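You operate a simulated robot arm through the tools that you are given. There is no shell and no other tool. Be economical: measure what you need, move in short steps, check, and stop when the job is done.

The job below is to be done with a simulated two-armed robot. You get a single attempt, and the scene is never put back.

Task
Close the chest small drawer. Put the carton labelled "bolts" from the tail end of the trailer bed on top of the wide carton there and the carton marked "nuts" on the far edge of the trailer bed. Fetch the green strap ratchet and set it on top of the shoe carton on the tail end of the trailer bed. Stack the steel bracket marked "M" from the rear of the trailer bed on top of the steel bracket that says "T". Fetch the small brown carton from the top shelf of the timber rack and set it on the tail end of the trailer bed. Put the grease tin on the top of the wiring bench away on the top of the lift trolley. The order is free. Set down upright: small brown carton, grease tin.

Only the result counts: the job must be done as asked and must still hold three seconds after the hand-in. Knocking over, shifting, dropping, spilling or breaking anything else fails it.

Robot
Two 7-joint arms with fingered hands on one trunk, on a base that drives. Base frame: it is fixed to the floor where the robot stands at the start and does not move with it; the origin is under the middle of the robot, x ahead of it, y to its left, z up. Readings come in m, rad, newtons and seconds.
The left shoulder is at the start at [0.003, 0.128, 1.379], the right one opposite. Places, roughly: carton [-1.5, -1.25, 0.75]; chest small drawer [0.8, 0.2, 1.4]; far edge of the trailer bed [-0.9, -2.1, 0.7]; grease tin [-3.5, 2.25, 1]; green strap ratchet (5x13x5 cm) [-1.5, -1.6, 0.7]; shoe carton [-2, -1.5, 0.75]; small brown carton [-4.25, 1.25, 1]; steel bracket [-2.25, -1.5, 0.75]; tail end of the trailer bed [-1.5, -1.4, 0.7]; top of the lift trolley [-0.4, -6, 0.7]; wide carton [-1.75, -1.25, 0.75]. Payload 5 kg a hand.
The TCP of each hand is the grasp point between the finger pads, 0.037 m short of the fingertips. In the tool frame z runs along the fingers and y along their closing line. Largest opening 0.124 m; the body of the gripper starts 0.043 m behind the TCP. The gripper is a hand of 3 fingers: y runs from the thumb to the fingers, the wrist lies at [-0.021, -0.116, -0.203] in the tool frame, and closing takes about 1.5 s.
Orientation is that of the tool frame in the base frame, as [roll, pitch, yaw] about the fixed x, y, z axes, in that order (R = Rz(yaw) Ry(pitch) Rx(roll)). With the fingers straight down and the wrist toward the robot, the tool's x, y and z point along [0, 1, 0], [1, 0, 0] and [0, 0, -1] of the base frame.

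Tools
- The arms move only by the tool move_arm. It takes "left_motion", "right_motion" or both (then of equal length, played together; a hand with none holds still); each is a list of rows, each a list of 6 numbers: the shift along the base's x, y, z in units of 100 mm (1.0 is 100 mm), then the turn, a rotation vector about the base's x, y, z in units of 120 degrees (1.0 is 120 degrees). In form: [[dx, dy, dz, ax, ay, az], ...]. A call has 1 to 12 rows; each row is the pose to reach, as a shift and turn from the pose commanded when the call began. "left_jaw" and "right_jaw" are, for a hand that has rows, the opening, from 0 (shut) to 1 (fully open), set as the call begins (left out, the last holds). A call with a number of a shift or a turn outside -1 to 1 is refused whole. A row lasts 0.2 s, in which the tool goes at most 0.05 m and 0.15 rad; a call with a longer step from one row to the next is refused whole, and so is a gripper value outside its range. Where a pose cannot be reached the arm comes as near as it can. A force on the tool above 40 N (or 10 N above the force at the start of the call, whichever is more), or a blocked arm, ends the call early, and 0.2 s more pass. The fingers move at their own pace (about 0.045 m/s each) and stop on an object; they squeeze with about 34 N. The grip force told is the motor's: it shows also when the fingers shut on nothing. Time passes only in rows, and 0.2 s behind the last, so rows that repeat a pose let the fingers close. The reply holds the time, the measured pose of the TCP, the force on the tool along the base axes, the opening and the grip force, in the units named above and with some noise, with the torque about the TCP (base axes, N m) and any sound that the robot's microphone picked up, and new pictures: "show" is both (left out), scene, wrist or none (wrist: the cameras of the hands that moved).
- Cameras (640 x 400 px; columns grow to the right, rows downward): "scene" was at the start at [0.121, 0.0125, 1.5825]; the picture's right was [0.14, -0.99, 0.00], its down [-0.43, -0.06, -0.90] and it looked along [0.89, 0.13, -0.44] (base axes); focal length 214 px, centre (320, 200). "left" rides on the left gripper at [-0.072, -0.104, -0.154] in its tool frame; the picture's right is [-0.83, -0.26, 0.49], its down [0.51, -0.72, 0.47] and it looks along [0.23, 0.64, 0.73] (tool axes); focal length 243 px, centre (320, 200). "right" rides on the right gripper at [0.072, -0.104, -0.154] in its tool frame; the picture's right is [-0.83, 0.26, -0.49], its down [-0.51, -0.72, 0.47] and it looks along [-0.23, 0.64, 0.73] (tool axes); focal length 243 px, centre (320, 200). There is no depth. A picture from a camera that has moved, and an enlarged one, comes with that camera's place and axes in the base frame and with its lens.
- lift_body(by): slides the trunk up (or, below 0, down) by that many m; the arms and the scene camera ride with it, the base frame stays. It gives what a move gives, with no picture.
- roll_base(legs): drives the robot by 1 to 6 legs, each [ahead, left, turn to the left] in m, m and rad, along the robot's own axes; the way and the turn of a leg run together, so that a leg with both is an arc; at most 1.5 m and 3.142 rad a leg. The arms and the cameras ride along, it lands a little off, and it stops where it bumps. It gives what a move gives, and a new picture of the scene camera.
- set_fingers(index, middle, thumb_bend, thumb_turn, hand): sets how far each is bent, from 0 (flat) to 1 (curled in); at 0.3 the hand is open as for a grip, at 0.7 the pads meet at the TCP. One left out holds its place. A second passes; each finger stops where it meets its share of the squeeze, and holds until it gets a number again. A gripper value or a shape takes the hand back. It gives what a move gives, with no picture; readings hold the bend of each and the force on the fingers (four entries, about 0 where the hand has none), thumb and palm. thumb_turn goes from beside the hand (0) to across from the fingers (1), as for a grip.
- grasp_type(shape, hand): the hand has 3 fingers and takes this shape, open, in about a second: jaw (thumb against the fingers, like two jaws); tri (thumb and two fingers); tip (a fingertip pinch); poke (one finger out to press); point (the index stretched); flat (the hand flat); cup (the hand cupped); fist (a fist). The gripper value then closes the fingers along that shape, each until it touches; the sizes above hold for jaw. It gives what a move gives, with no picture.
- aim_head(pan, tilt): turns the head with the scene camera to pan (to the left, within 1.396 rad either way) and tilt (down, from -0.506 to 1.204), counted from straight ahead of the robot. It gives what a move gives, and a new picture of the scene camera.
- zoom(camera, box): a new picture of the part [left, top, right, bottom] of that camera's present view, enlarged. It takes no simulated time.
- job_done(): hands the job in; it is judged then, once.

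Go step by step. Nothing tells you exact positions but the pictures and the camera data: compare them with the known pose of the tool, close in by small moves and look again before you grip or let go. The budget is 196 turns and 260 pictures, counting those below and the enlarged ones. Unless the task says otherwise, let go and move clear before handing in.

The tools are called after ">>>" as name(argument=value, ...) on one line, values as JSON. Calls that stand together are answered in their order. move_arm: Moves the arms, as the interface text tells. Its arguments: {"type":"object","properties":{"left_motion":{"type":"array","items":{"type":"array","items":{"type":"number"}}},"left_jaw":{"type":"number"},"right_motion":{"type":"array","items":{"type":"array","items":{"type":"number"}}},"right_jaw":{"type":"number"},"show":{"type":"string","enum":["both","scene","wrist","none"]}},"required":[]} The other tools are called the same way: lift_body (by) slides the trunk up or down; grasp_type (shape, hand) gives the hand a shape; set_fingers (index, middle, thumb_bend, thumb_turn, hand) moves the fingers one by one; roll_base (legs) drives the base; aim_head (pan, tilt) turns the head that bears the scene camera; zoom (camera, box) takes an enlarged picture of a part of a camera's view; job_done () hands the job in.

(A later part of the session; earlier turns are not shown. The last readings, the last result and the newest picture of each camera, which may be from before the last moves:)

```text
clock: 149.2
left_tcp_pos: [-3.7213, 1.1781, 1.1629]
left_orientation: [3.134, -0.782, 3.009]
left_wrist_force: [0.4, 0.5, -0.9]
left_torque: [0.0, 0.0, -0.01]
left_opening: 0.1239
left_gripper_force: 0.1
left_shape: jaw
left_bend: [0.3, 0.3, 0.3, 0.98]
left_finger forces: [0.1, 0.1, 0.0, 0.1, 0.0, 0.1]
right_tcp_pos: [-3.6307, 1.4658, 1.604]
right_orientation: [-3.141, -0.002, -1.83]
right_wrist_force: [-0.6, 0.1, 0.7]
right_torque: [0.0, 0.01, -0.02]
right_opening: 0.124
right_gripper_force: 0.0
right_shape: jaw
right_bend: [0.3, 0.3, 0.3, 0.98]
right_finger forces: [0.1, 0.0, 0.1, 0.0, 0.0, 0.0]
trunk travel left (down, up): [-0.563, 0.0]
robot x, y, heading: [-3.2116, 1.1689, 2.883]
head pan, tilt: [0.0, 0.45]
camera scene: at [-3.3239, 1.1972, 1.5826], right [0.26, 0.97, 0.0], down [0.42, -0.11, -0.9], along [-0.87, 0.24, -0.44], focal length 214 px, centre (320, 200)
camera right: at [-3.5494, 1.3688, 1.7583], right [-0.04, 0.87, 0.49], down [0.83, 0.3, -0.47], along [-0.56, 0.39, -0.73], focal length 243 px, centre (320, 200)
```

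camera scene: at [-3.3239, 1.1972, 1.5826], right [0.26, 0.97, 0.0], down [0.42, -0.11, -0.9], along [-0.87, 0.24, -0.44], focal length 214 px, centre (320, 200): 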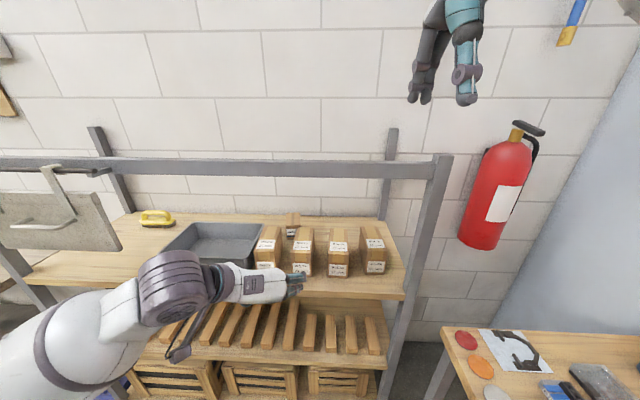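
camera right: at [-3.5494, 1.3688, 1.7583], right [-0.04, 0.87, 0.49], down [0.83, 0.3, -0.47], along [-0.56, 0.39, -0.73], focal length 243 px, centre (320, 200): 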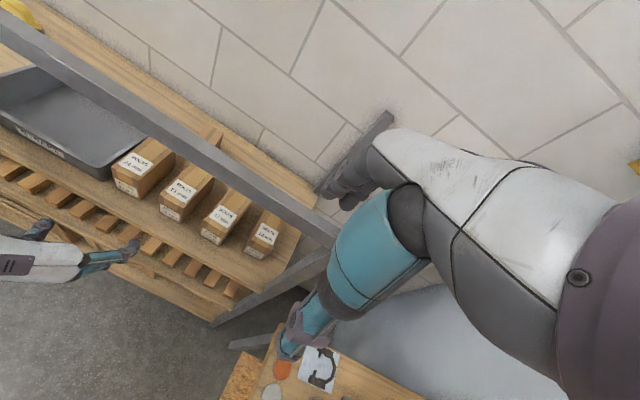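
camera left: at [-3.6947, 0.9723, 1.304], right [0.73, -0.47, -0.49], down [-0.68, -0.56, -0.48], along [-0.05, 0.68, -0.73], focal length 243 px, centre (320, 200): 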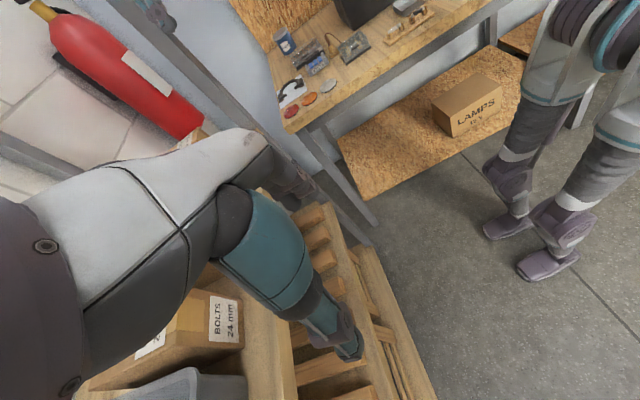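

The hand is on the lane, tilted 45°. I raise it 2 cm for clearance over the row, then roll forward 0.2 m so it passes under the bar.

>>> move_arm(left_motion=[[0, 0, 0.1, 0, 0, 0], [0, 0, 0.18, 0, 0, 0], [0, 0, 0.18, 0, 0, 0]], show="none")

>>> roll_base(legs=[[0.12, 0, 0]])

```text
clock: 150.1
left_tcp_pos: [-3.7252, 1.1806, 1.1802]
left_orientation: [3.135, -0.785, 3.011]
left_wrist_force: [-0.4, -0.6, 0.2]
left_torque: [-0.02, -0.03, 0.02]
left_opening: 0.1235
left_gripper_force: 0.0
left_shape: jaw
left_bend: [0.3, 0.3, 0.3, 0.98]
left_finger forces: [0.0, 0.1, 0.0, 0.0, 0.0, 0.1]
right_tcp_pos: [-3.6313, 1.4659, 1.6039]
right_orientation: [-3.141, -0.003, -1.83]
right_wrist_force: [0.1, -0.1, 0.5]
right_torque: [-0.01, 0.01, -0.03]
right_opening: 0.124
right_gripper_force: 0.1
right_shape: jaw
right_bend: [0.3, 0.3, 0.3, 0.98]
right_finger forces: [0.0, 0.0, 0.1, 0.0, 0.0, 0.1]
trunk travel left (down, up): [-0.563, 0.0]
robot x, y, heading: [-3.2108, 1.1664, 2.884]
head pan, tilt: [0.0, 0.45]
```

```text
clock: 151.3
left_tcp_pos: [-3.8359, 1.2095, 1.1835]
left_orientation: [3.132, -0.789, 3.012]
left_wrist_force: [1.1, -0.1, -0.5]
left_torque: [0.02, -0.01, 0.01]
left_opening: 0.1241
left_gripper_force: 0.1
left_shape: jaw
left_bend: [0.3, 0.3, 0.3, 0.98]
left_finger forces: [0.0, 0.0, 0.1, 0.0, 0.0, 0.1]
right_tcp_pos: [-3.7398, 1.4957, 1.6075]
right_orientation: [3.136, -0.002, -1.832]
right_wrist_force: [0.3, -0.8, 0.2]
right_torque: [0.0, 0.02, 0.01]
right_opening: 0.1241
right_gripper_force: 0.1
right_shape: jaw
right_bend: [0.3, 0.3, 0.3, 0.98]
right_finger forces: [0.0, 0.0, 0.0, 0.1, 0.0, 0.1]
trunk travel left (down, up): [-0.563, 0.0]
robot x, y, heading: [-3.3271, 1.1965, 2.881]
head pan, tilt: [0.0, 0.45]
camera scene: at [-3.4333, 1.2269, 1.5833], right [0.26, 0.97, 0.0], down [0.42, -0.11, -0.9], along [-0.87, 0.24, -0.43], focal length 214 px, centre (320, 200)
```

scene: 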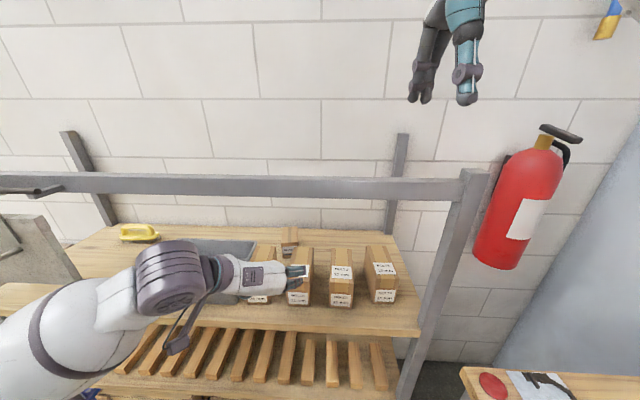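

>>> move_arm(left_motion=[[-0.3, 0.085, 0, 0, 0, 0], [-0.6, 0.17, 0, 0, 0, 0], [-0.98, 0.275, 0, 0, 0, 0]], show="none")

>>> zoom(camera="scene", box=[180, 160, 380, 310])

>>> zoom(camera="right", box=[0, 0, 320, 300])

```text
clock: 152.1
left_tcp_pos: [-3.9395, 1.2381, 1.1803]
left_orientation: [3.132, -0.781, 3.013]
left_wrist_force: [-1.6, 0.1, 0.4]
left_torque: [-0.01, 0.01, 0.01]
left_opening: 0.1239
left_gripper_force: 0.0
left_shape: jaw
left_bend: [0.3, 0.3, 0.3, 0.98]
left_finger forces: [0.1, 0.1, 0.0, 0.0, 0.0, 0.0]
right_tcp_pos: [-3.7481, 1.497, 1.6023]
right_orientation: [-3.142, -0.002, -1.831]
right_wrist_force: [-0.9, 0.1, -0.4]
right_torque: [-0.04, -0.05, 0.01]
right_opening: 0.1238
right_gripper_force: 0.0
right_shape: jaw
right_bend: [0.3, 0.3, 0.3, 0.98]
right_finger forces: [0.0, 0.0, 0.0, 0.1, 0.1, 0.0]
trunk travel left (down, up): [-0.563, 0.0]
robot x, y, heading: [-3.3246, 1.1964, 2.873]
head pan, tilt: [0.0, 0.45]
```

```text
2.67 times, centred on (280, 235) of scene
camera zoom: at [-3.4413, 1.2294, 1.5822], right [0.26, 0.97, 0.0], down [0.42, -0.11, -0.9], along [-0.87, 0.23, -0.44], focal length 572 px, centre (427, 107)
```

zoom: 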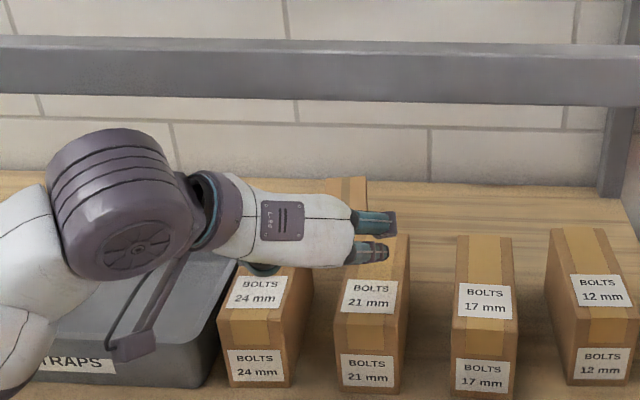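

```text
1.33 times, centred on (160, 150) of right
camera zoom: at [-3.6671, 1.4011, 1.757], right [-0.04, 0.87, 0.49], down [0.83, 0.3, -0.47], along [-0.56, 0.39, -0.73], focal length 324 px, centre (533, 267)
```

zoom: 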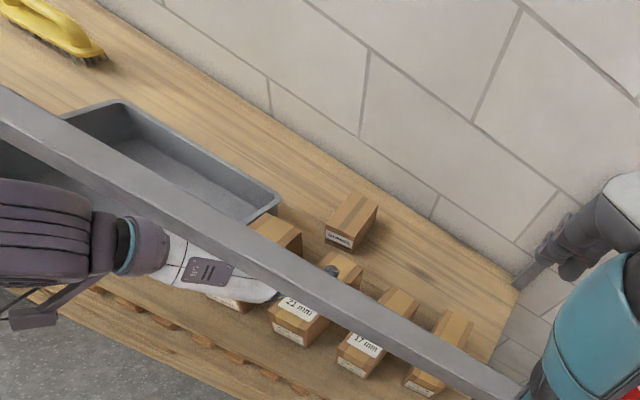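

The wrist is close under the bar, so I tilt 10° more and lower 1 cm before going further in.

>>> move_arm(left_motion=[[0, 0, -0.05, 0.0055, 0.0415, 0], [0, 0, -0.1, 0.0109, 0.0829, 0], [-0.3, 0.085, -0.1, 0.0109, 0.0829, 0], [-0.6, 0.17, -0.1, 0.0109, 0.0829, 0], [-0.9, 0.255, -0.1, 0.0109, 0.0829, 0], [-0.9, 0.255, -0.1, 0.0109, 0.0829, 0]], show="none")

>>> zoom(camera="scene", box=[180, 160, 380, 310])

>>> zoom(camera="right", box=[100, 50, 320, 250])

```text
clock: 153.5
left_tcp_pos: [-4.0275, 1.2631, 1.1722]
left_orientation: [3.137, -0.959, 3.008]
left_wrist_force: [0.1, -0.1, -0.1]
left_torque: [0.0, 0.0, -0.02]
left_opening: 0.124
left_gripper_force: 0.1
left_shape: jaw
left_bend: [0.3, 0.3, 0.3, 0.98]
left_finger forces: [0.1, 0.1, 0.0, 0.0, 0.0, 0.0]
right_tcp_pos: [-3.7451, 1.4967, 1.6043]
right_orientation: [-3.141, -0.002, -1.83]
right_wrist_force: [-0.3, -0.9, 0.6]
right_torque: [0.03, 0.01, 0.0]
right_opening: 0.1238
right_gripper_force: 0.0
right_shape: jaw
right_bend: [0.3, 0.3, 0.3, 0.98]
right_finger forces: [0.1, 0.1, 0.1, 0.1, 0.0, 0.0]
trunk travel left (down, up): [-0.563, 0.0]
robot x, y, heading: [-3.3281, 1.1992, 2.874]
head pan, tilt: [0.0, 0.45]
```

```text
2.67 times, centred on (280, 235) of scene
camera zoom: at [-3.4382, 1.2281, 1.5826], right [0.26, 0.97, 0.0], down [0.42, -0.11, -0.9], along [-0.87, 0.23, -0.44], focal length 572 px, centre (427, 107)
```

zoom: 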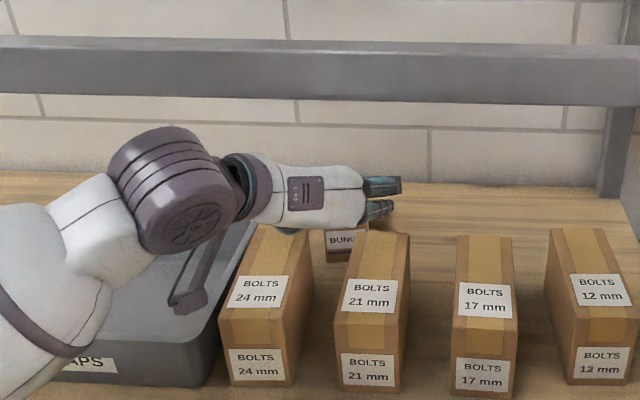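

```text
2.00 times, centred on (210, 150) of right
camera zoom: at [-3.6635, 1.3997, 1.7582], right [-0.04, 0.87, 0.49], down [0.83, 0.3, -0.47], along [-0.56, 0.39, -0.73], focal length 485 px, centre (540, 300)
```

zoom: 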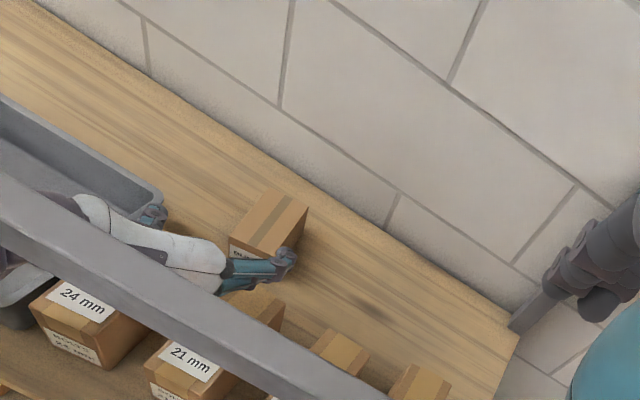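

Fingers are coming in on both sides of BUNGS. I move on over it, then tilt back to about 38° while lowering.

>>> move_arm(left_motion=[[-0.2, 0.07, 0, 0, 0, 0], [-0.4, 0.14, 0, 0, 0, 0], [-0.6, 0.2, 0, 0, 0, 0], [-0.8, 0.26, -0.05, -0.005, -0.035, 0], [-0.98, 0.3, -0.1, -0.0093, -0.07, 0], [-0.98, 0.3, -0.25, -0.0139, -0.105, 0], [-0.98, 0.3, -0.4, -0.0185, -0.1405, 0], [-0.98, 0.3, -0.4, -0.0185, -0.1405, 0]], show="none")

>>> zoom(camera="scene", box=[220, 180, 360, 280])

>>> zoom(camera="right", box=[100, 50, 320, 250])

```text
clock: 155.3
left_tcp_pos: [-4.1249, 1.2934, 1.1312]
left_orientation: [3.134, -0.662, 3.008]
left_wrist_force: [-0.5, 0.5, 0.5]
left_torque: [-0.03, -0.02, 0.02]
left_opening: 0.1238
left_gripper_force: 0.1
left_shape: jaw
left_bend: [0.3, 0.3, 0.3, 0.98]
left_finger forces: [0.0, 0.0, 0.0, 0.1, 0.0, 0.0]
right_tcp_pos: [-3.7459, 1.4976, 1.6049]
right_orientation: [-3.141, -0.003, -1.832]
right_wrist_force: [-0.9, -0.3, -0.1]
right_torque: [0.04, -0.01, -0.03]
right_opening: 0.1239
right_gripper_force: 0.0
right_shape: jaw
right_bend: [0.3, 0.3, 0.3, 0.98]
right_finger forces: [0.0, 0.0, 0.0, 0.0, 0.0, 0.0]
trunk travel left (down, up): [-0.563, 0.0]
robot x, y, heading: [-3.3257, 1.1985, 2.881]
head pan, tilt: [0.0, 0.45]
```

```text
4.00 times, centred on (290, 230) of scene
camera zoom: at [-3.4385, 1.2286, 1.5826], right [0.26, 0.97, 0.0], down [0.42, -0.11, -0.9], along [-0.87, 0.23, -0.44], focal length 858 px, centre (440, 80)
```

zoom: 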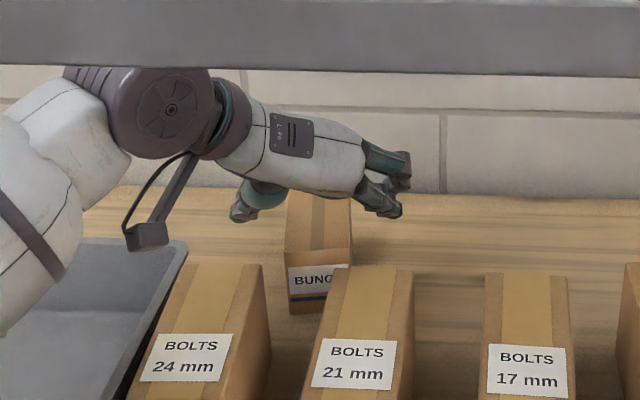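

```text
2.00 times, centred on (210, 150) of right
camera zoom: at [-3.6637, 1.4002, 1.7581], right [-0.04, 0.87, 0.49], down [0.83, 0.3, -0.47], along [-0.56, 0.39, -0.73], focal length 485 px, centre (540, 300)
```

zoom: 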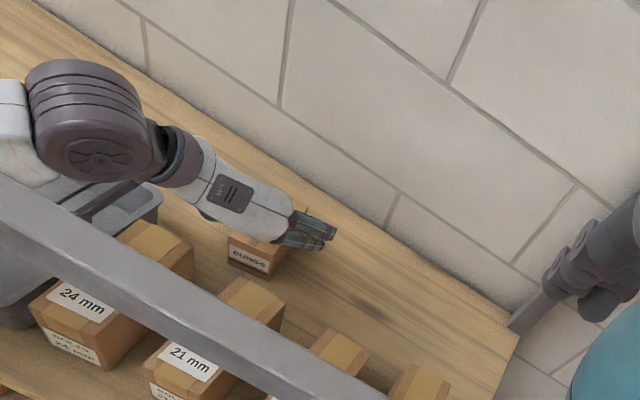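

The fingers straddle BUNGS. I lower 4 cm and close.

>>> move_arm(left_motion=[[-0.04, 0, -0.15, 0, 0, 0], [-0.08, 0, -0.3, 0, 0, 0], [-0.1, 0, -0.38, 0, 0, 0], [-0.1, 0, -0.38, 0, 0, 0]], show="none")

>>> zoom(camera="scene", box=[220, 180, 360, 280])

```text
clock: 156.3
left_tcp_pos: [-4.1343, 1.2933, 1.0928]
left_orientation: [3.134, -0.662, 3.012]
left_wrist_force: [0.5, 0.0, 0.4]
left_torque: [-0.01, -0.04, -0.02]
left_opening: 0.1237
left_gripper_force: 0.0
left_shape: jaw
left_bend: [0.3, 0.3, 0.3, 0.98]
left_finger forces: [0.0, 0.0, 0.0, 0.0, 0.1, 0.0]
right_tcp_pos: [-3.7444, 1.496, 1.605]
right_orientation: [3.141, -0.002, -1.831]
right_wrist_force: [-0.1, 0.0, 0.4]
right_torque: [0.03, 0.01, -0.02]
right_opening: 0.1239
right_gripper_force: 0.1
right_shape: jaw
right_bend: [0.3, 0.3, 0.3, 0.98]
right_finger forces: [0.1, 0.1, 0.0, 0.0, 0.1, 0.1]
trunk travel left (down, up): [-0.563, 0.0]
robot x, y, heading: [-3.3275, 1.195, 2.879]
head pan, tilt: [0.0, 0.45]
```

```text
4.00 times, centred on (290, 230) of scene
camera zoom: at [-3.438, 1.2282, 1.5827], right [0.26, 0.97, 0.0], down [0.42, -0.11, -0.9], along [-0.87, 0.23, -0.44], focal length 858 px, centre (440, 80)
```

zoom: 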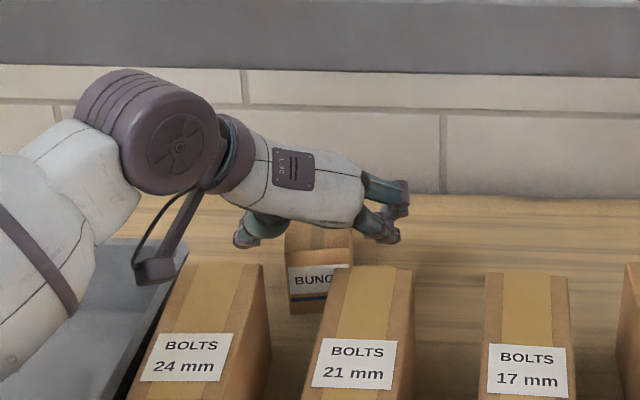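

>>> move_arm(left_motion=[[0, 0, -0.05, 0, 0, 0], [0, 0, -0.05, 0, 0, 0], [0, 0, -0.05, 0, 0, 0], [0, 0, -0.05, 0, 0, 0], [0, 0, -0.05, 0, 0, 0], [0, 0, -0.05, 0, 0, 0], [0, 0, -0.05, 0, 0, 0], [0, 0, -0.05, 0, 0, 0]], left_jaw=0, show="none")

>>> zoom(camera="scene", box=[220, 180, 360, 280])

```text
clock: 158.1
left_tcp_pos: [-4.1341, 1.2939, 1.0868]
left_orientation: [3.134, -0.661, 3.008]
left_wrist_force: [0.2, 0.9, 0.5]
left_torque: [0.01, 0.01, -0.03]
left_opening: 0.0558
left_gripper_force: 33.9
left_shape: jaw
left_bend: [0.74, 0.47, 0.71, 1.0]
left_finger forces: [19.9, 10.8, 0.0, 0.0, 30.9, 0.0]
right_tcp_pos: [-3.7455, 1.4967, 1.6041]
right_orientation: [3.14, -0.003, -1.83]
right_wrist_force: [0.4, -0.6, -0.5]
right_torque: [-0.03, 0.02, 0.0]
right_opening: 0.1239
right_gripper_force: 0.0
right_shape: jaw
right_bend: [0.3, 0.3, 0.3, 0.98]
right_finger forces: [0.0, 0.1, 0.0, 0.1, 0.0, 0.1]
trunk travel left (down, up): [-0.563, 0.0]
robot x, y, heading: [-3.3242, 1.1985, 2.878]
head pan, tilt: [0.0, 0.45]
```

```text
4.00 times, centred on (290, 230) of scene
camera zoom: at [-3.4384, 1.2283, 1.5826], right [0.26, 0.97, 0.0], down [0.42, -0.11, -0.9], along [-0.87, 0.23, -0.44], focal length 858 px, centre (440, 80)
```

zoom: 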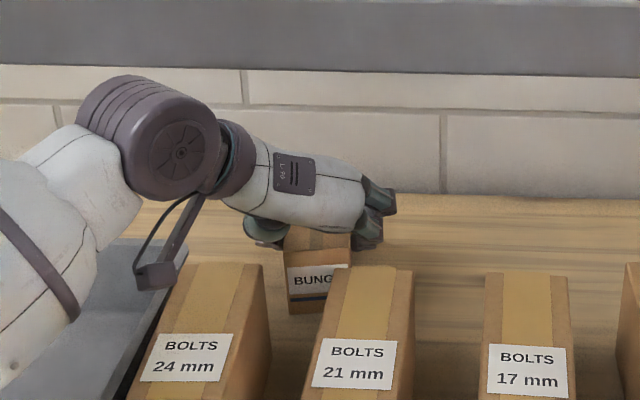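

BUNGS is held (5.6 cm). To get it out between the row (top 1.13) and the bar (1.41) I lift and tilt the hand 25° further forward, inside first.

>>> move_arm(left_motion=[[0, 0, 0.15, 0, 0, 0], [0, 0, 0.35, 0, 0, 0], [0, 0, 0.55, 0, 0, 0], [0, 0, 0.65, 0.0054, 0.0413, 0], [0, 0, 0.75, 0.0109, 0.0826, 0], [0, 0, 0.85, 0.0163, 0.1238, 0], [0, 0, 0.92, 0.0218, 0.1651, 0], [0, 0, 1, 0.0272, 0.2064, 0], [0, 0, 1, 0.0272, 0.2064, 0]], show="none")

>>> zoom(camera="scene", box=[180, 160, 380, 310])

>>> zoom(camera="right", box=[40, 50, 320, 250])

```text
clock: 160.1
left_tcp_pos: [-4.1355, 1.2945, 1.1887]
left_orientation: [3.133, -1.101, 3.012]
left_wrist_force: [-0.5, 0.7, -1.9]
left_torque: [0.0, -0.04, 0.01]
left_opening: 0.056
left_gripper_force: 34.5
left_shape: jaw
left_bend: [0.74, 0.47, 0.71, 1.0]
left_finger forces: [20.0, 10.8, 0.0, 0.0, 31.0, 0.0]
right_tcp_pos: [-3.7454, 1.4967, 1.6041]
right_orientation: [-3.141, -0.002, -1.831]
right_wrist_force: [-0.1, -0.8, -0.3]
right_torque: [-0.01, 0.01, 0.02]
right_opening: 0.124
right_gripper_force: 0.2
right_shape: jaw
right_bend: [0.3, 0.3, 0.3, 0.98]
right_finger forces: [0.1, 0.0, 0.1, 0.0, 0.0, 0.0]
trunk travel left (down, up): [-0.563, 0.0]
robot x, y, heading: [-3.3277, 1.1966, 2.876]
head pan, tilt: [0.0, 0.45]
```

```text
2.67 times, centred on (280, 235) of scene
camera zoom: at [-3.4385, 1.2285, 1.5826], right [0.26, 0.97, 0.0], down [0.42, -0.11, -0.9], along [-0.87, 0.23, -0.44], focal length 572 px, centre (427, 107)
```

zoom: 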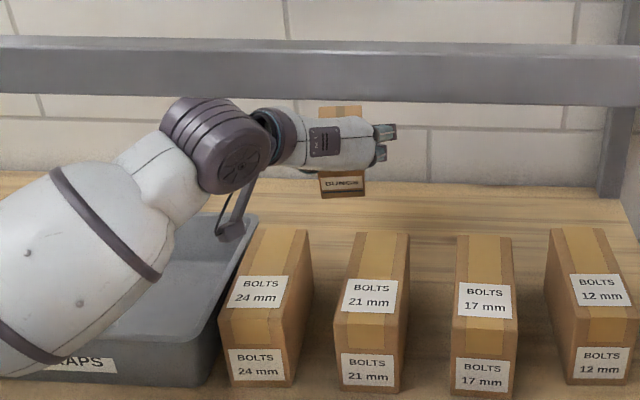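

```text
2.00 times, centred on (180, 150) of right
camera zoom: at [-3.6637, 1.4, 1.7582], right [-0.04, 0.87, 0.49], down [0.83, 0.3, -0.47], along [-0.56, 0.39, -0.73], focal length 485 px, centre (600, 300)
```

zoom: 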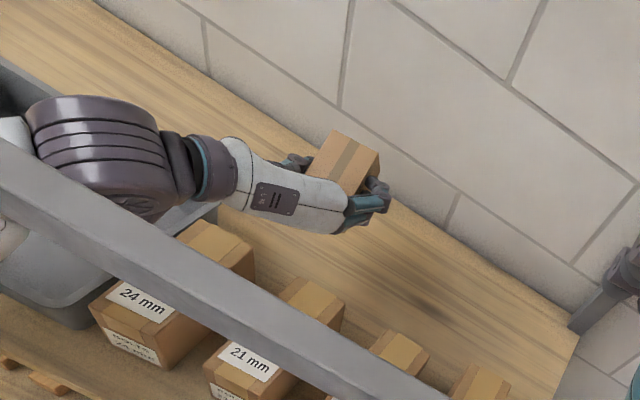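

BUNGS is up and tilted with clearance both ways. I raise 3 cm and roll straight back out of the rack.

>>> move_arm(left_motion=[[0, 0, 0.15, 0, 0, 0], [0, 0, 0.31, 0, 0, 0], [0, 0, 0.31, 0, 0, 0]], show="none")

>>> roll_base(legs=[[-0.15, 0, 0]])

```text
clock: 160.9
left_tcp_pos: [-4.136, 1.2922, 1.2181]
left_orientation: [3.134, -1.096, 3.012]
left_wrist_force: [0.0, 0.1, -1.3]
left_torque: [0.0, -0.04, 0.01]
left_opening: 0.0558
left_gripper_force: 34.2
left_shape: jaw
left_bend: [0.74, 0.47, 0.71, 1.0]
left_finger forces: [20.0, 10.8, 0.0, 0.0, 31.0, 0.1]
right_tcp_pos: [-3.7473, 1.4954, 1.6038]
right_orientation: [-3.14, -0.002, -1.831]
right_wrist_force: [-0.2, -0.3, 0.5]
right_torque: [-0.02, 0.0, 0.0]
right_opening: 0.1237
right_gripper_force: 0.1
right_shape: jaw
right_bend: [0.3, 0.3, 0.3, 0.98]
right_finger forces: [0.0, 0.0, 0.1, 0.0, 0.0, 0.0]
trunk travel left (down, up): [-0.563, 0.0]
robot x, y, heading: [-3.3272, 1.1965, 2.877]
head pan, tilt: [0.0, 0.45]
```

```text
clock: 162.3
left_tcp_pos: [-3.995, 1.256, 1.2144]
left_orientation: [3.137, -1.091, 3.006]
left_wrist_force: [-0.7, -0.7, -1.7]
left_torque: [0.0, -0.06, -0.02]
left_opening: 0.0561
left_gripper_force: 33.7
left_shape: jaw
left_bend: [0.74, 0.47, 0.71, 1.0]
left_finger forces: [20.0, 10.8, 0.0, 0.0, 30.9, 0.0]
right_tcp_pos: [-3.6084, 1.4591, 1.6016]
right_orientation: [-3.14, 0.0, -1.831]
right_wrist_force: [-1.6, 0.3, -0.1]
right_torque: [-0.03, -0.03, 0.0]
right_opening: 0.1239
right_gripper_force: 0.1
right_shape: jaw
right_bend: [0.3, 0.3, 0.3, 0.98]
right_finger forces: [0.0, 0.0, 0.1, 0.0, 0.1, 0.1]
trunk travel left (down, up): [-0.563, 0.0]
robot x, y, heading: [-3.1821, 1.1601, 2.876]
head pan, tilt: [0.0, 0.45]
camera scene: at [-3.2997, 1.1908, 1.5819], right [0.26, 0.97, 0.0], down [0.42, -0.11, -0.9], along [-0.87, 0.23, -0.44], focal length 214 px, centre (320, 200)
```

scene: 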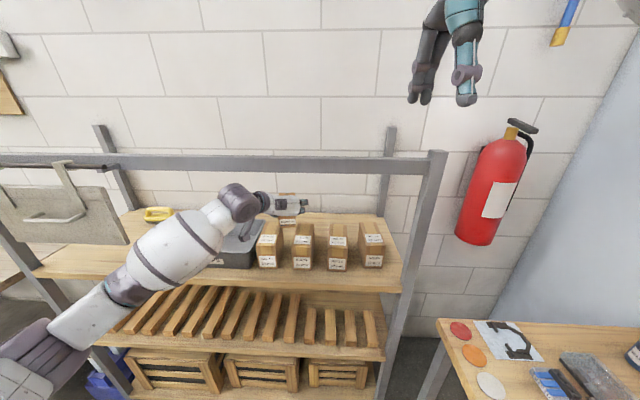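

>>> roll_base(legs=[[-0.45, 0, 0]])

>>> zoom(camera="scene", box=[160, 150, 400, 320])

```text
clock: 165.0
left_tcp_pos: [-3.5584, 1.1384, 1.2159]
left_orientation: [3.139, -1.093, 3.006]
left_wrist_force: [-0.2, -0.5, -1.0]
left_torque: [0.01, 0.0, -0.03]
left_opening: 0.0559
left_gripper_force: 33.5
left_shape: jaw
left_bend: [0.74, 0.47, 0.71, 1.0]
left_finger forces: [20.1, 10.7, 0.0, 0.1, 30.9, 0.1]
right_tcp_pos: [-3.1711, 1.3414, 1.6012]
right_orientation: [-3.138, -0.002, -1.829]
right_wrist_force: [-0.5, -1.0, 0.0]
right_torque: [0.02, -0.03, -0.02]
right_opening: 0.1237
right_gripper_force: 0.0
right_shape: jaw
right_bend: [0.3, 0.3, 0.3, 0.98]
right_finger forces: [0.0, 0.1, 0.1, 0.0, 0.0, 0.0]
trunk travel left (down, up): [-0.563, 0.0]
robot x, y, heading: [-2.7458, 1.0431, 2.875]
head pan, tilt: [0.0, 0.45]
camera scene: at [-2.8633, 1.0726, 1.5821], right [0.26, 0.97, 0.0], down [0.42, -0.11, -0.9], along [-0.87, 0.24, -0.44], focal length 214 px, centre (320, 200)
```

scene: 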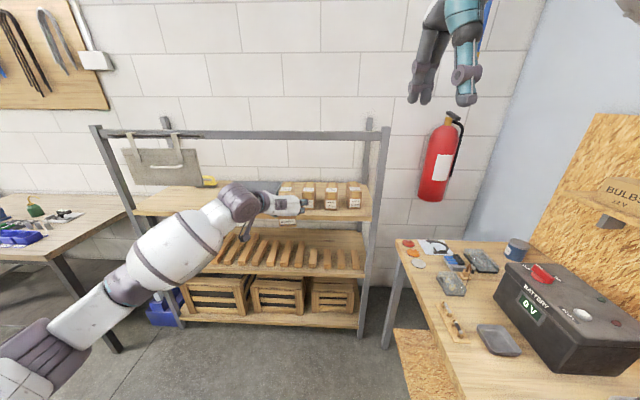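

```text
2.35 times, centred on (280, 235) of scene
camera zoom: at [-2.8633, 1.0726, 1.5821], right [0.26, 0.97, 0.0], down [0.42, -0.11, -0.9], along [-0.87, 0.24, -0.44], focal length 505 px, centre (414, 118)
```

zoom: 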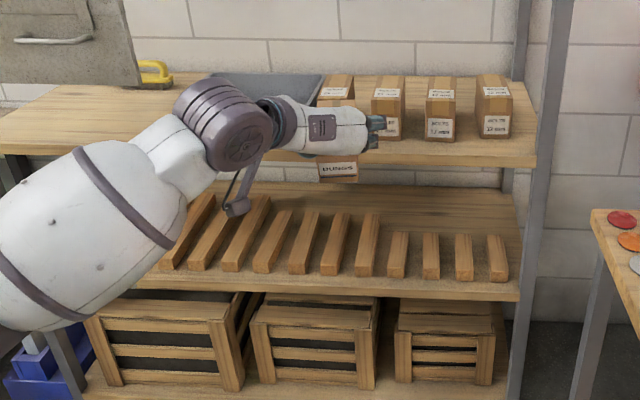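

BUNGS is out, and the row stands as it was. I set the carton level, tuck the left arm in, and bring the right hand down in front.

>>> move_arm(left_motion=[[0.15, -0.07, 0, -0.0054, -0.0413, 0], [0.3, -0.14, 0, -0.0109, -0.0826, 0], [0.45, -0.21, 0, -0.0163, -0.1238, 0], [0.6, -0.28, 0, -0.0218, -0.1651, 0], [0.75, -0.35, 0, -0.0272, -0.2064, 0], [0.92, -0.42, 0, -0.0272, -0.2064, 0]], right_motion=[[0, 0, -0.2, 0, 0, 0], [0, 0, -0.4, 0, 0, 0], [0, 0, -0.6, 0, 0, 0], [0, 0, -0.8, 0, 0, 0], [0, 0, -1, 0, 0, 0], [0, 0, -1, 0, 0, 0]], show="none")

>>> move_arm(left_motion=[[0.3, -0.14, 0, 0, 0, 0], [0.6, -0.28, 0, 0, 0, 0], [0.92, -0.42, 0, 0, 0, 0], [0.92, -0.42, 0, 0, 0, 0]], right_motion=[[0, 0, -0.3, 0, 0, 0], [0, 0, -0.6, 0, 0, 0], [0, 0, -0.9, 0, 0, 0], [0, 0, -1, 0, 0, 0]], show="none")

>>> move_arm(left_motion=[[0.3, -0.14, 0, 0, 0, 0], [0.6, -0.28, 0, 0, 0, 0], [0.92, -0.42, 0, 0, 0, 0], [0.92, -0.42, 0, 0, 0, 0]], right_motion=[[0, 0, -0.3, 0, 0, 0], [0, 0, -0.6, 0, 0, 0], [0, 0, -0.9, 0, 0, 0], [0, 0, -1, 0, 0, 0]], show="scene")

```text
clock: 166.4
left_tcp_pos: [-3.4639, 1.0953, 1.2197]
left_orientation: [3.135, -0.661, 3.009]
left_wrist_force: [-0.4, 0.6, -1.6]
left_torque: [0.0, 0.0, 0.01]
left_opening: 0.056
left_gripper_force: 34.1
left_shape: jaw
left_bend: [0.74, 0.47, 0.71, 1.0]
left_finger forces: [19.9, 10.9, 0.0, 0.0, 30.9, 0.0]
right_tcp_pos: [-3.167, 1.3398, 1.5035]
right_orientation: [3.141, -0.001, -1.832]
right_wrist_force: [-0.5, 0.2, 0.3]
right_torque: [0.03, -0.01, 0.01]
right_opening: 0.1238
right_gripper_force: 0.0
right_shape: jaw
right_bend: [0.3, 0.3, 0.3, 0.98]
right_finger forces: [0.0, 0.0, 0.0, 0.0, 0.1, 0.0]
trunk travel left (down, up): [-0.563, 0.0]
robot x, y, heading: [-2.7483, 1.0429, 2.874]
head pan, tilt: [0.0, 0.45]
```

```text
clock: 167.4
left_tcp_pos: [-3.3734, 1.0556, 1.2197]
left_orientation: [3.137, -0.659, 3.01]
left_wrist_force: [0.5, -0.4, -2.5]
left_torque: [-0.04, -0.04, -0.01]
left_opening: 0.0558
left_gripper_force: 34.1
left_shape: jaw
left_bend: [0.74, 0.47, 0.71, 1.0]
left_finger forces: [20.1, 10.9, 0.0, 0.1, 30.8, 0.0]
right_tcp_pos: [-3.168, 1.34, 1.4029]
right_orientation: [-3.14, -0.002, -1.832]
right_wrist_force: [-0.9, 0.5, 0.4]
right_torque: [-0.01, 0.02, -0.01]
right_opening: 0.124
right_gripper_force: 0.0
right_shape: jaw
right_bend: [0.3, 0.3, 0.3, 0.98]
right_finger forces: [0.0, 0.1, 0.0, 0.0, 0.0, 0.1]
trunk travel left (down, up): [-0.563, 0.0]
robot x, y, heading: [-2.7492, 1.0446, 2.881]
head pan, tilt: [0.0, 0.45]
```

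```text
clock: 168.4
left_tcp_pos: [-3.2807, 1.0132, 1.2187]
left_orientation: [3.134, -0.662, 3.009]
left_wrist_force: [-0.7, 0.2, -2.3]
left_torque: [0.0, -0.02, 0.0]
left_opening: 0.0559
left_gripper_force: 33.8
left_shape: jaw
left_bend: [0.74, 0.47, 0.71, 1.0]
left_finger forces: [20.0, 10.8, 0.0, 0.0, 30.7, 0.1]
right_tcp_pos: [-3.1684, 1.3399, 1.3029]
right_orientation: [3.14, -0.001, -1.832]
right_wrist_force: [-0.2, -0.5, 0.2]
right_torque: [0.0, 0.03, -0.01]
right_opening: 0.1236
right_gripper_force: 0.0
right_shape: jaw
right_bend: [0.3, 0.3, 0.3, 0.98]
right_finger forces: [0.0, 0.0, 0.0, 0.0, 0.0, 0.0]
trunk travel left (down, up): [-0.563, 0.0]
robot x, y, heading: [-2.7499, 1.0371, 2.875]
head pan, tilt: [0.0, 0.45]
camera scene: at [-2.8606, 1.0722, 1.5826], right [0.26, 0.97, 0.0], down [0.42, -0.11, -0.9], along [-0.87, 0.24, -0.44], focal length 214 px, centre (320, 200)
```

scene: 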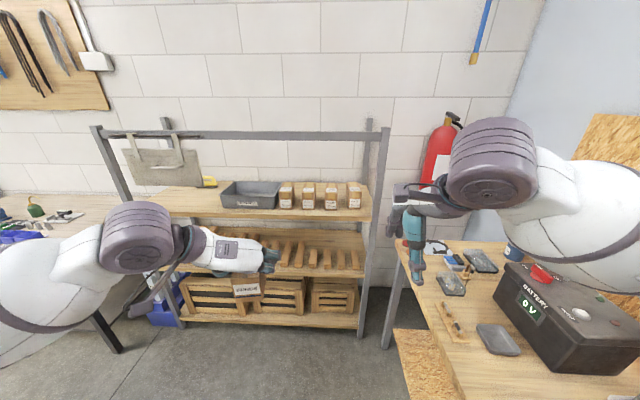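

I turn right toward the bench (hands pass above everything on it) and look.

>>> roll_base(legs=[[0, 0, -1.32]])

```text
clock: 172.1
left_tcp_pos: [-2.8996, 1.5512, 1.2186]
left_orientation: [3.135, -0.661, 1.673]
left_wrist_force: [-0.1, 0.4, -2.0]
left_torque: [0.0, 0.02, 0.0]
left_opening: 0.0559
left_gripper_force: 34.3
left_shape: jaw
left_bend: [0.74, 0.47, 0.71, 1.0]
left_finger forces: [19.9, 10.8, 0.0, 0.1, 30.7, 0.0]
right_tcp_pos: [-2.5542, 1.517, 1.3046]
right_orientation: [-3.141, -0.001, 3.116]
right_wrist_force: [0.5, 0.2, 0.1]
right_torque: [0.03, -0.01, -0.03]
right_opening: 0.1238
right_gripper_force: 0.1
right_shape: jaw
right_bend: [0.3, 0.3, 0.3, 0.98]
right_finger forces: [0.0, 0.0, 0.0, 0.1, 0.0, 0.0]
trunk travel left (down, up): [-0.563, 0.0]
robot x, y, heading: [-2.7471, 1.0381, 1.537]
head pan, tilt: [0.0, 0.45]
camera scene: at [-2.7421, 1.1597, 1.5826], right [1.0, -0.03, 0.0], down [-0.01, -0.44, -0.9], along [0.03, 0.9, -0.44], focal length 214 px, centre (320, 200)
```

scene: 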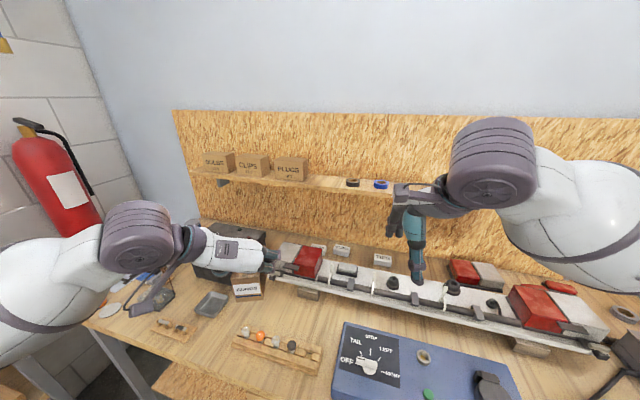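

The shelf above starts right behind the tin, so the hand can come from the front. I slide left along the bench and go closer.

>>> roll_base(legs=[[0, 0.48, 0], [0.3, 0, 0.05]])

>>> aim_head(pan=0.1, tilt=0.6)

```text
clock: 176.4
left_tcp_pos: [-3.383, 1.7695, 1.2264]
left_orientation: [-3.129, -0.678, 1.709]
left_wrist_force: [0.0, 0.2, -1.5]
left_torque: [-0.04, -0.05, -0.03]
left_opening: 0.056
left_gripper_force: 34.1
left_shape: jaw
left_bend: [0.74, 0.47, 0.71, 1.0]
left_finger forces: [20.5, 11.0, 0.1, 0.0, 31.5, 0.1]
right_tcp_pos: [-3.0446, 1.7723, 1.315]
right_orientation: [3.115, -0.014, -3.094]
right_wrist_force: [0.3, 0.7, 0.2]
right_torque: [0.0, 0.04, 0.01]
right_opening: 0.1239
right_gripper_force: 0.0
right_shape: jaw
right_bend: [0.3, 0.3, 0.3, 0.98]
right_finger forces: [0.0, 0.0, 0.0, 0.0, 0.0, 0.0]
trunk travel left (down, up): [-0.563, 0.0]
robot x, y, heading: [-3.2169, 1.3084, 1.616]
head pan, tilt: [0.0, 0.45]
stopped in leg 2: the robot was blocked; the commanded pose is now the measured one
camera scene: at [-3.1993, 1.3944, 1.5854], right [1.0, 0.04, -0.01], down [0.01, -0.42, -0.91], along [-0.04, 0.91, -0.42], focal length 214 px, centre (320, 200)
```

scene: 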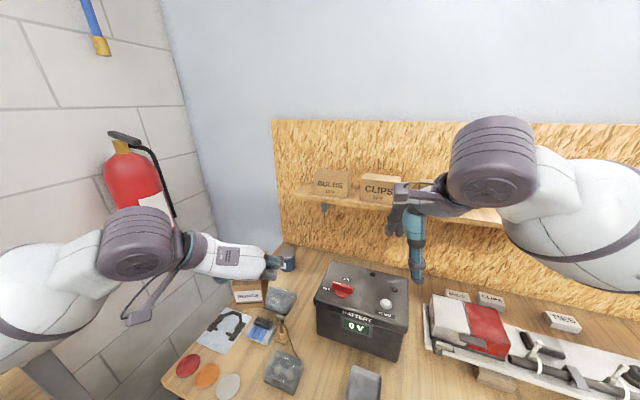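

```text
clock: 177.1
left_tcp_pos: [-3.3817, 1.7682, 1.2284]
left_orientation: [-3.129, -0.681, 1.703]
left_wrist_force: [0.8, 0.5, -2.3]
left_torque: [-0.01, -0.08, 0.0]
left_opening: 0.0557
left_gripper_force: 33.8
left_shape: jaw
left_bend: [0.74, 0.47, 0.71, 1.0]
left_finger forces: [20.6, 11.0, 0.0, 0.1, 31.6, 0.0]
right_tcp_pos: [-3.0437, 1.7684, 1.3151]
right_orientation: [3.113, -0.015, -3.098]
right_wrist_force: [0.0, 0.8, -0.9]
right_torque: [0.01, -0.01, -0.02]
right_opening: 0.1238
right_gripper_force: 0.1
right_shape: jaw
right_bend: [0.3, 0.3, 0.3, 0.98]
right_finger forces: [0.1, 0.0, 0.1, 0.0, 0.1, 0.0]
trunk travel left (down, up): [-0.563, 0.0]
robot x, y, heading: [-3.221, 1.3139, 1.611]
head pan, tilt: [0.099, 0.6]
camera scene: at [-3.2094, 1.387, 1.5719], right [0.99, 0.14, -0.01], down [0.07, -0.54, -0.84], along [-0.12, 0.83, -0.54], focal length 214 px, centre (320, 200)
```

scene: 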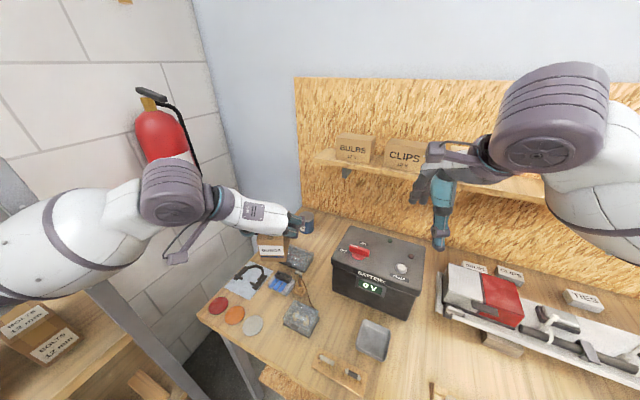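

I was blocked just short, probably left arm near the rack post. I back off 3 cm and to the right, then bring the right hand lower toward the tin.

>>> roll_base(legs=[[-0.03, -0.05, 0]])

>>> move_arm(right_motion=[[-0.2, 0.1, -0.3, 0, 0, 0], [-0.5, 0.3, -0.6, 0, 0, 0], [-0.8, 0.5, -0.9, 0, 0, 0], [-1, 0.7, -1, 0, 0, 0]], show="none")

>>> move_arm(right_motion=[[-0.2, 0.25, -0.2, 0, 0, 0], [-0.4, 0.5, -0.4, 0, 0, 0], [-0.5, 0.8, -0.5, 0, 0, 0], [-0.5, 0.8, -0.5, 0, 0, 0]])

```text
clock: 178.0
left_tcp_pos: [-3.3505, 1.7724, 1.2105]
left_orientation: [3.136, -0.647, 1.713]
left_wrist_force: [-1.5, -0.6, -1.5]
left_torque: [0.0, -0.06, -0.03]
left_opening: 0.0558
left_gripper_force: 34.5
left_shape: jaw
left_bend: [0.74, 0.47, 0.71, 1.0]
left_finger forces: [20.7, 11.2, 0.0, 0.0, 31.9, 0.0]
right_tcp_pos: [-3.0135, 1.7721, 1.3043]
right_orientation: [-3.14, 0.0, -3.104]
right_wrist_force: [-0.5, -0.7, -0.1]
right_torque: [0.04, -0.01, -0.01]
right_opening: 0.1239
right_gripper_force: 0.1
right_shape: jaw
right_bend: [0.3, 0.3, 0.3, 0.98]
right_finger forces: [0.1, 0.0, 0.0, 0.1, 0.0, 0.0]
trunk travel left (down, up): [-0.563, 0.0]
robot x, y, heading: [-3.1681, 1.2861, 1.605]
head pan, tilt: [0.099, 0.6]
camera scene: at [-3.185, 1.3975, 1.5689], right [0.99, 0.13, 0.0], down [0.08, -0.56, -0.83], along [-0.11, 0.82, -0.56], focal length 214 px, centre (320, 200)
```

scene: 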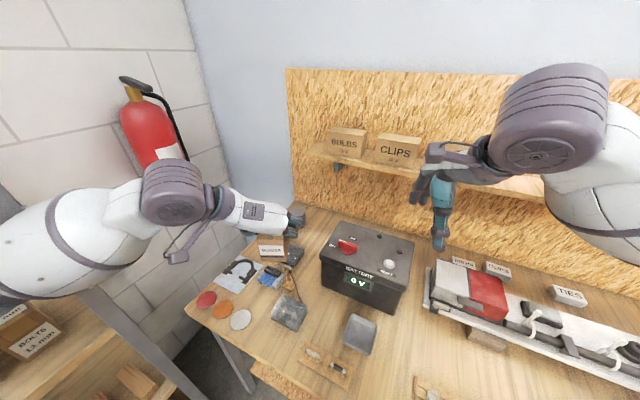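

```text
clock: 179.0
left_tcp_pos: [-3.3476, 1.7746, 1.2097]
left_orientation: [3.138, -0.646, 1.712]
left_wrist_force: [-0.2, 0.0, -1.8]
left_torque: [-0.07, 0.01, 0.01]
left_opening: 0.0557
left_gripper_force: 33.9
left_shape: jaw
left_bend: [0.74, 0.47, 0.71, 1.0]
left_finger forces: [20.5, 11.2, 0.1, 0.1, 31.9, 0.0]
right_tcp_pos: [-3.1093, 1.8441, 1.2025]
right_orientation: [-3.14, 0.001, -3.104]
right_wrist_force: [-0.9, 0.1, 0.4]
right_torque: [0.01, 0.0, 0.02]
right_opening: 0.1238
right_gripper_force: 0.1
right_shape: jaw
right_bend: [0.3, 0.3, 0.3, 0.98]
right_finger forces: [0.0, 0.0, 0.0, 0.1, 0.1, 0.0]
trunk travel left (down, up): [-0.563, 0.0]
robot x, y, heading: [-3.1708, 1.2853, 1.603]
head pan, tilt: [0.099, 0.6]
```

```text
clock: 180.0
left_tcp_pos: [-3.347, 1.7739, 1.2108]
left_orientation: [3.14, -0.646, 1.71]
left_wrist_force: [0.0, -0.2, -0.7]
left_torque: [-0.02, -0.02, 0.0]
left_opening: 0.0557
left_gripper_force: 34.0
left_shape: jaw
left_bend: [0.74, 0.47, 0.71, 1.0]
left_finger forces: [20.6, 11.2, 0.0, 0.0, 31.8, 0.0]
right_tcp_pos: [-3.1588, 1.9225, 1.1542]
right_orientation: [-3.141, -0.002, -3.1]
right_wrist_force: [-0.4, 0.1, 0.1]
right_torque: [-0.01, -0.02, 0.03]
right_opening: 0.1237
right_gripper_force: 0.1
right_shape: jaw
right_bend: [0.3, 0.3, 0.3, 0.98]
right_finger forces: [0.1, 0.0, 0.1, 0.0, 0.0, 0.0]
trunk travel left (down, up): [-0.563, 0.0]
robot x, y, heading: [-3.1693, 1.2859, 1.604]
head pan, tilt: [0.099, 0.6]
camera scene: at [-3.1795, 1.3987, 1.5691], right [0.99, 0.13, 0.0], down [0.07, -0.56, -0.83], along [-0.11, 0.82, -0.56], focal length 214 px, centre (320, 200)
camera right: at [-3.2273, 1.8161, 1.3083], right [0.82, 0.29, 0.49], down [0.53, -0.7, -0.47], along [0.21, 0.65, -0.73], focal length 243 px, centre (320, 200)
```

scene: 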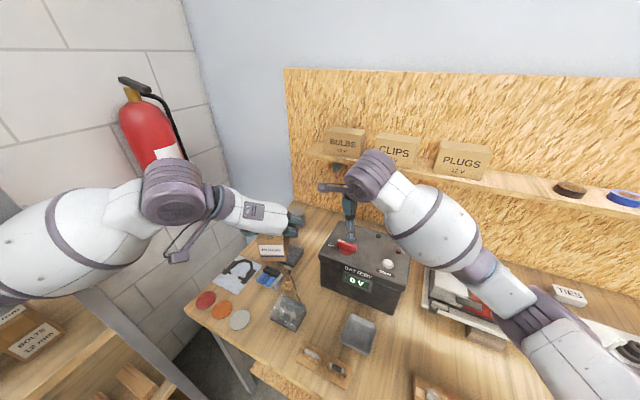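
right: 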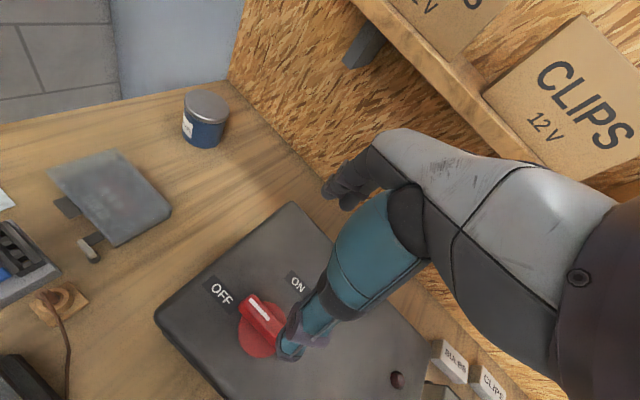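

The tin is at about [-3.387,2.163], about 7.5 cm across, top near 0.97. I bring the right hand over it by a diagonal path, drawing the left hand back a bit.

>>> move_arm(right_motion=[[-0.25, 0.3, 0, 0, 0, 0], [-0.5, 0.55, 0, 0, 0, 0], [-0.75, 0.8, -0.1, 0, 0, 0], [-1, 1, -0.2, 0, 0, 0]], left_motion=[[0, -0.2, 0, 0, 0, 0], [0, -0.4, 0, 0, 0, 0], [0, -0.6, 0, 0, 0, 0], [0, -0.6, 0, 0, 0, 0]], show="none")

>>> move_arm(right_motion=[[-0.25, 0.3, -0.05, 0, 0, 0], [-0.5, 0.55, -0.1, 0, 0, 0], [-0.8, 0.8, -0.2, 0, 0, 0], [-1, 1, -0.3, 0, 0, 0], [-1, 1, -0.3, 0, 0, 0]])

```text
clock: 181.0
left_tcp_pos: [-3.355, 1.7499, 1.2115]
left_orientation: [3.138, -0.644, 1.714]
left_wrist_force: [-0.4, 0.0, -2.8]
left_torque: [-0.03, -0.02, -0.01]
left_opening: 0.056
left_gripper_force: 34.3
left_shape: jaw
left_bend: [0.74, 0.47, 0.71, 1.0]
left_finger forces: [20.6, 11.1, 0.1, 0.0, 31.7, 0.0]
left hand out of reach, approached as far as the arm can: row 2, 3, 4
right_tcp_pos: [-3.2598, 2.0244, 1.1325]
right_orientation: [-3.141, 0.001, -3.102]
right_wrist_force: [-0.1, 0.4, 0.1]
right_torque: [-0.02, -0.01, 0.03]
right_opening: 0.1239
right_gripper_force: 0.0
right_shape: jaw
right_bend: [0.3, 0.3, 0.3, 0.98]
right_finger forces: [0.0, 0.0, 0.0, 0.1, 0.1, 0.0]
trunk travel left (down, up): [-0.563, 0.0]
robot x, y, heading: [-3.167, 1.2821, 1.604]
head pan, tilt: [0.099, 0.6]
```

```text
clock: 182.2
left_tcp_pos: [-3.3517, 1.7493, 1.2124]
left_orientation: [3.141, -0.646, 1.709]
left_wrist_force: [-0.9, -0.1, -0.8]
left_torque: [-0.05, 0.01, 0.03]
left_opening: 0.0559
left_gripper_force: 33.7
left_shape: jaw
left_bend: [0.74, 0.47, 0.71, 1.0]
left_finger forces: [20.6, 11.2, 0.1, 0.0, 31.7, 0.0]
right_tcp_pos: [-3.358, 2.1247, 1.104]
right_orientation: [3.141, -0.002, -3.102]
right_wrist_force: [0.2, -0.6, 0.0]
right_torque: [0.0, -0.01, 0.0]
right_opening: 0.1238
right_gripper_force: 0.0
right_shape: jaw
right_bend: [0.3, 0.3, 0.3, 0.98]
right_finger forces: [0.0, 0.1, 0.0, 0.1, 0.0, 0.1]
trunk travel left (down, up): [-0.563, 0.0]
robot x, y, heading: [-3.1733, 1.2873, 1.599]
head pan, tilt: [0.099, 0.6]
camera scene: at [-3.1791, 1.3991, 1.569], right [0.99, 0.13, 0.0], down [0.07, -0.56, -0.83], along [-0.11, 0.82, -0.56], focal length 214 px, centre (320, 200)
camera right: at [-3.426, 2.017, 1.2576], right [0.82, 0.29, 0.49], down [0.53, -0.7, -0.47], along [0.21, 0.65, -0.73], focal length 243 px, centre (320, 200)
```

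scene: 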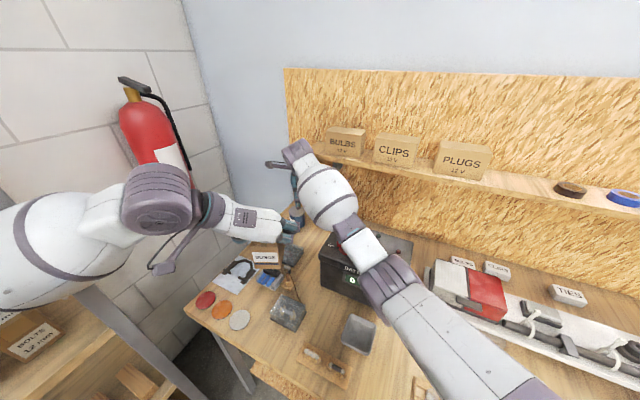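
right: 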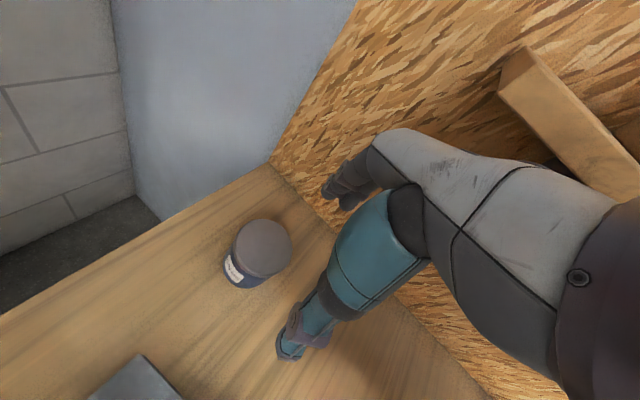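

>>> move_arm(right_motion=[[-0.16, 0, -0.3, 0, 0, 0], [-0.32, 0.1, -0.6, 0, 0, 0], [-0.32, 0.3, -0.6, 0, 0, 0], [-0.32, 0.3, -0.6, 0, 0, 0]], show="wrist")

```text
clock: 183.2
left_tcp_pos: [-3.3531, 1.7478, 1.2133]
left_orientation: [3.141, -0.646, 1.711]
left_wrist_force: [-0.4, 0.4, -1.6]
left_torque: [-0.01, -0.05, 0.0]
left_opening: 0.0559
left_gripper_force: 34.3
left_shape: jaw
left_bend: [0.74, 0.47, 0.71, 1.0]
left_finger forces: [20.5, 11.2, 0.1, 0.0, 31.8, 0.1]
right_tcp_pos: [-3.3912, 2.1524, 1.0449]
right_orientation: [-3.141, -0.003, -3.102]
right_wrist_force: [-0.4, -0.2, -0.5]
right_torque: [0.02, 0.01, 0.01]
right_opening: 0.1239
right_gripper_force: 0.1
right_shape: jaw
right_bend: [0.3, 0.3, 0.3, 0.98]
right_finger forces: [0.0, 0.0, 0.1, 0.0, 0.0, 0.0]
trunk travel left (down, up): [-0.563, 0.0]
robot x, y, heading: [-3.1709, 1.2859, 1.607]
head pan, tilt: [0.099, 0.6]
camera right: at [-3.4594, 2.0459, 1.199], right [0.82, 0.29, 0.49], down [0.53, -0.7, -0.47], along [0.21, 0.65, -0.73], focal length 243 px, centre (320, 200)
```

right: 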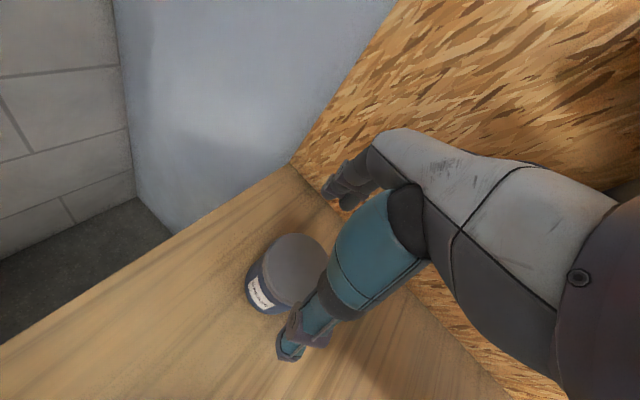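

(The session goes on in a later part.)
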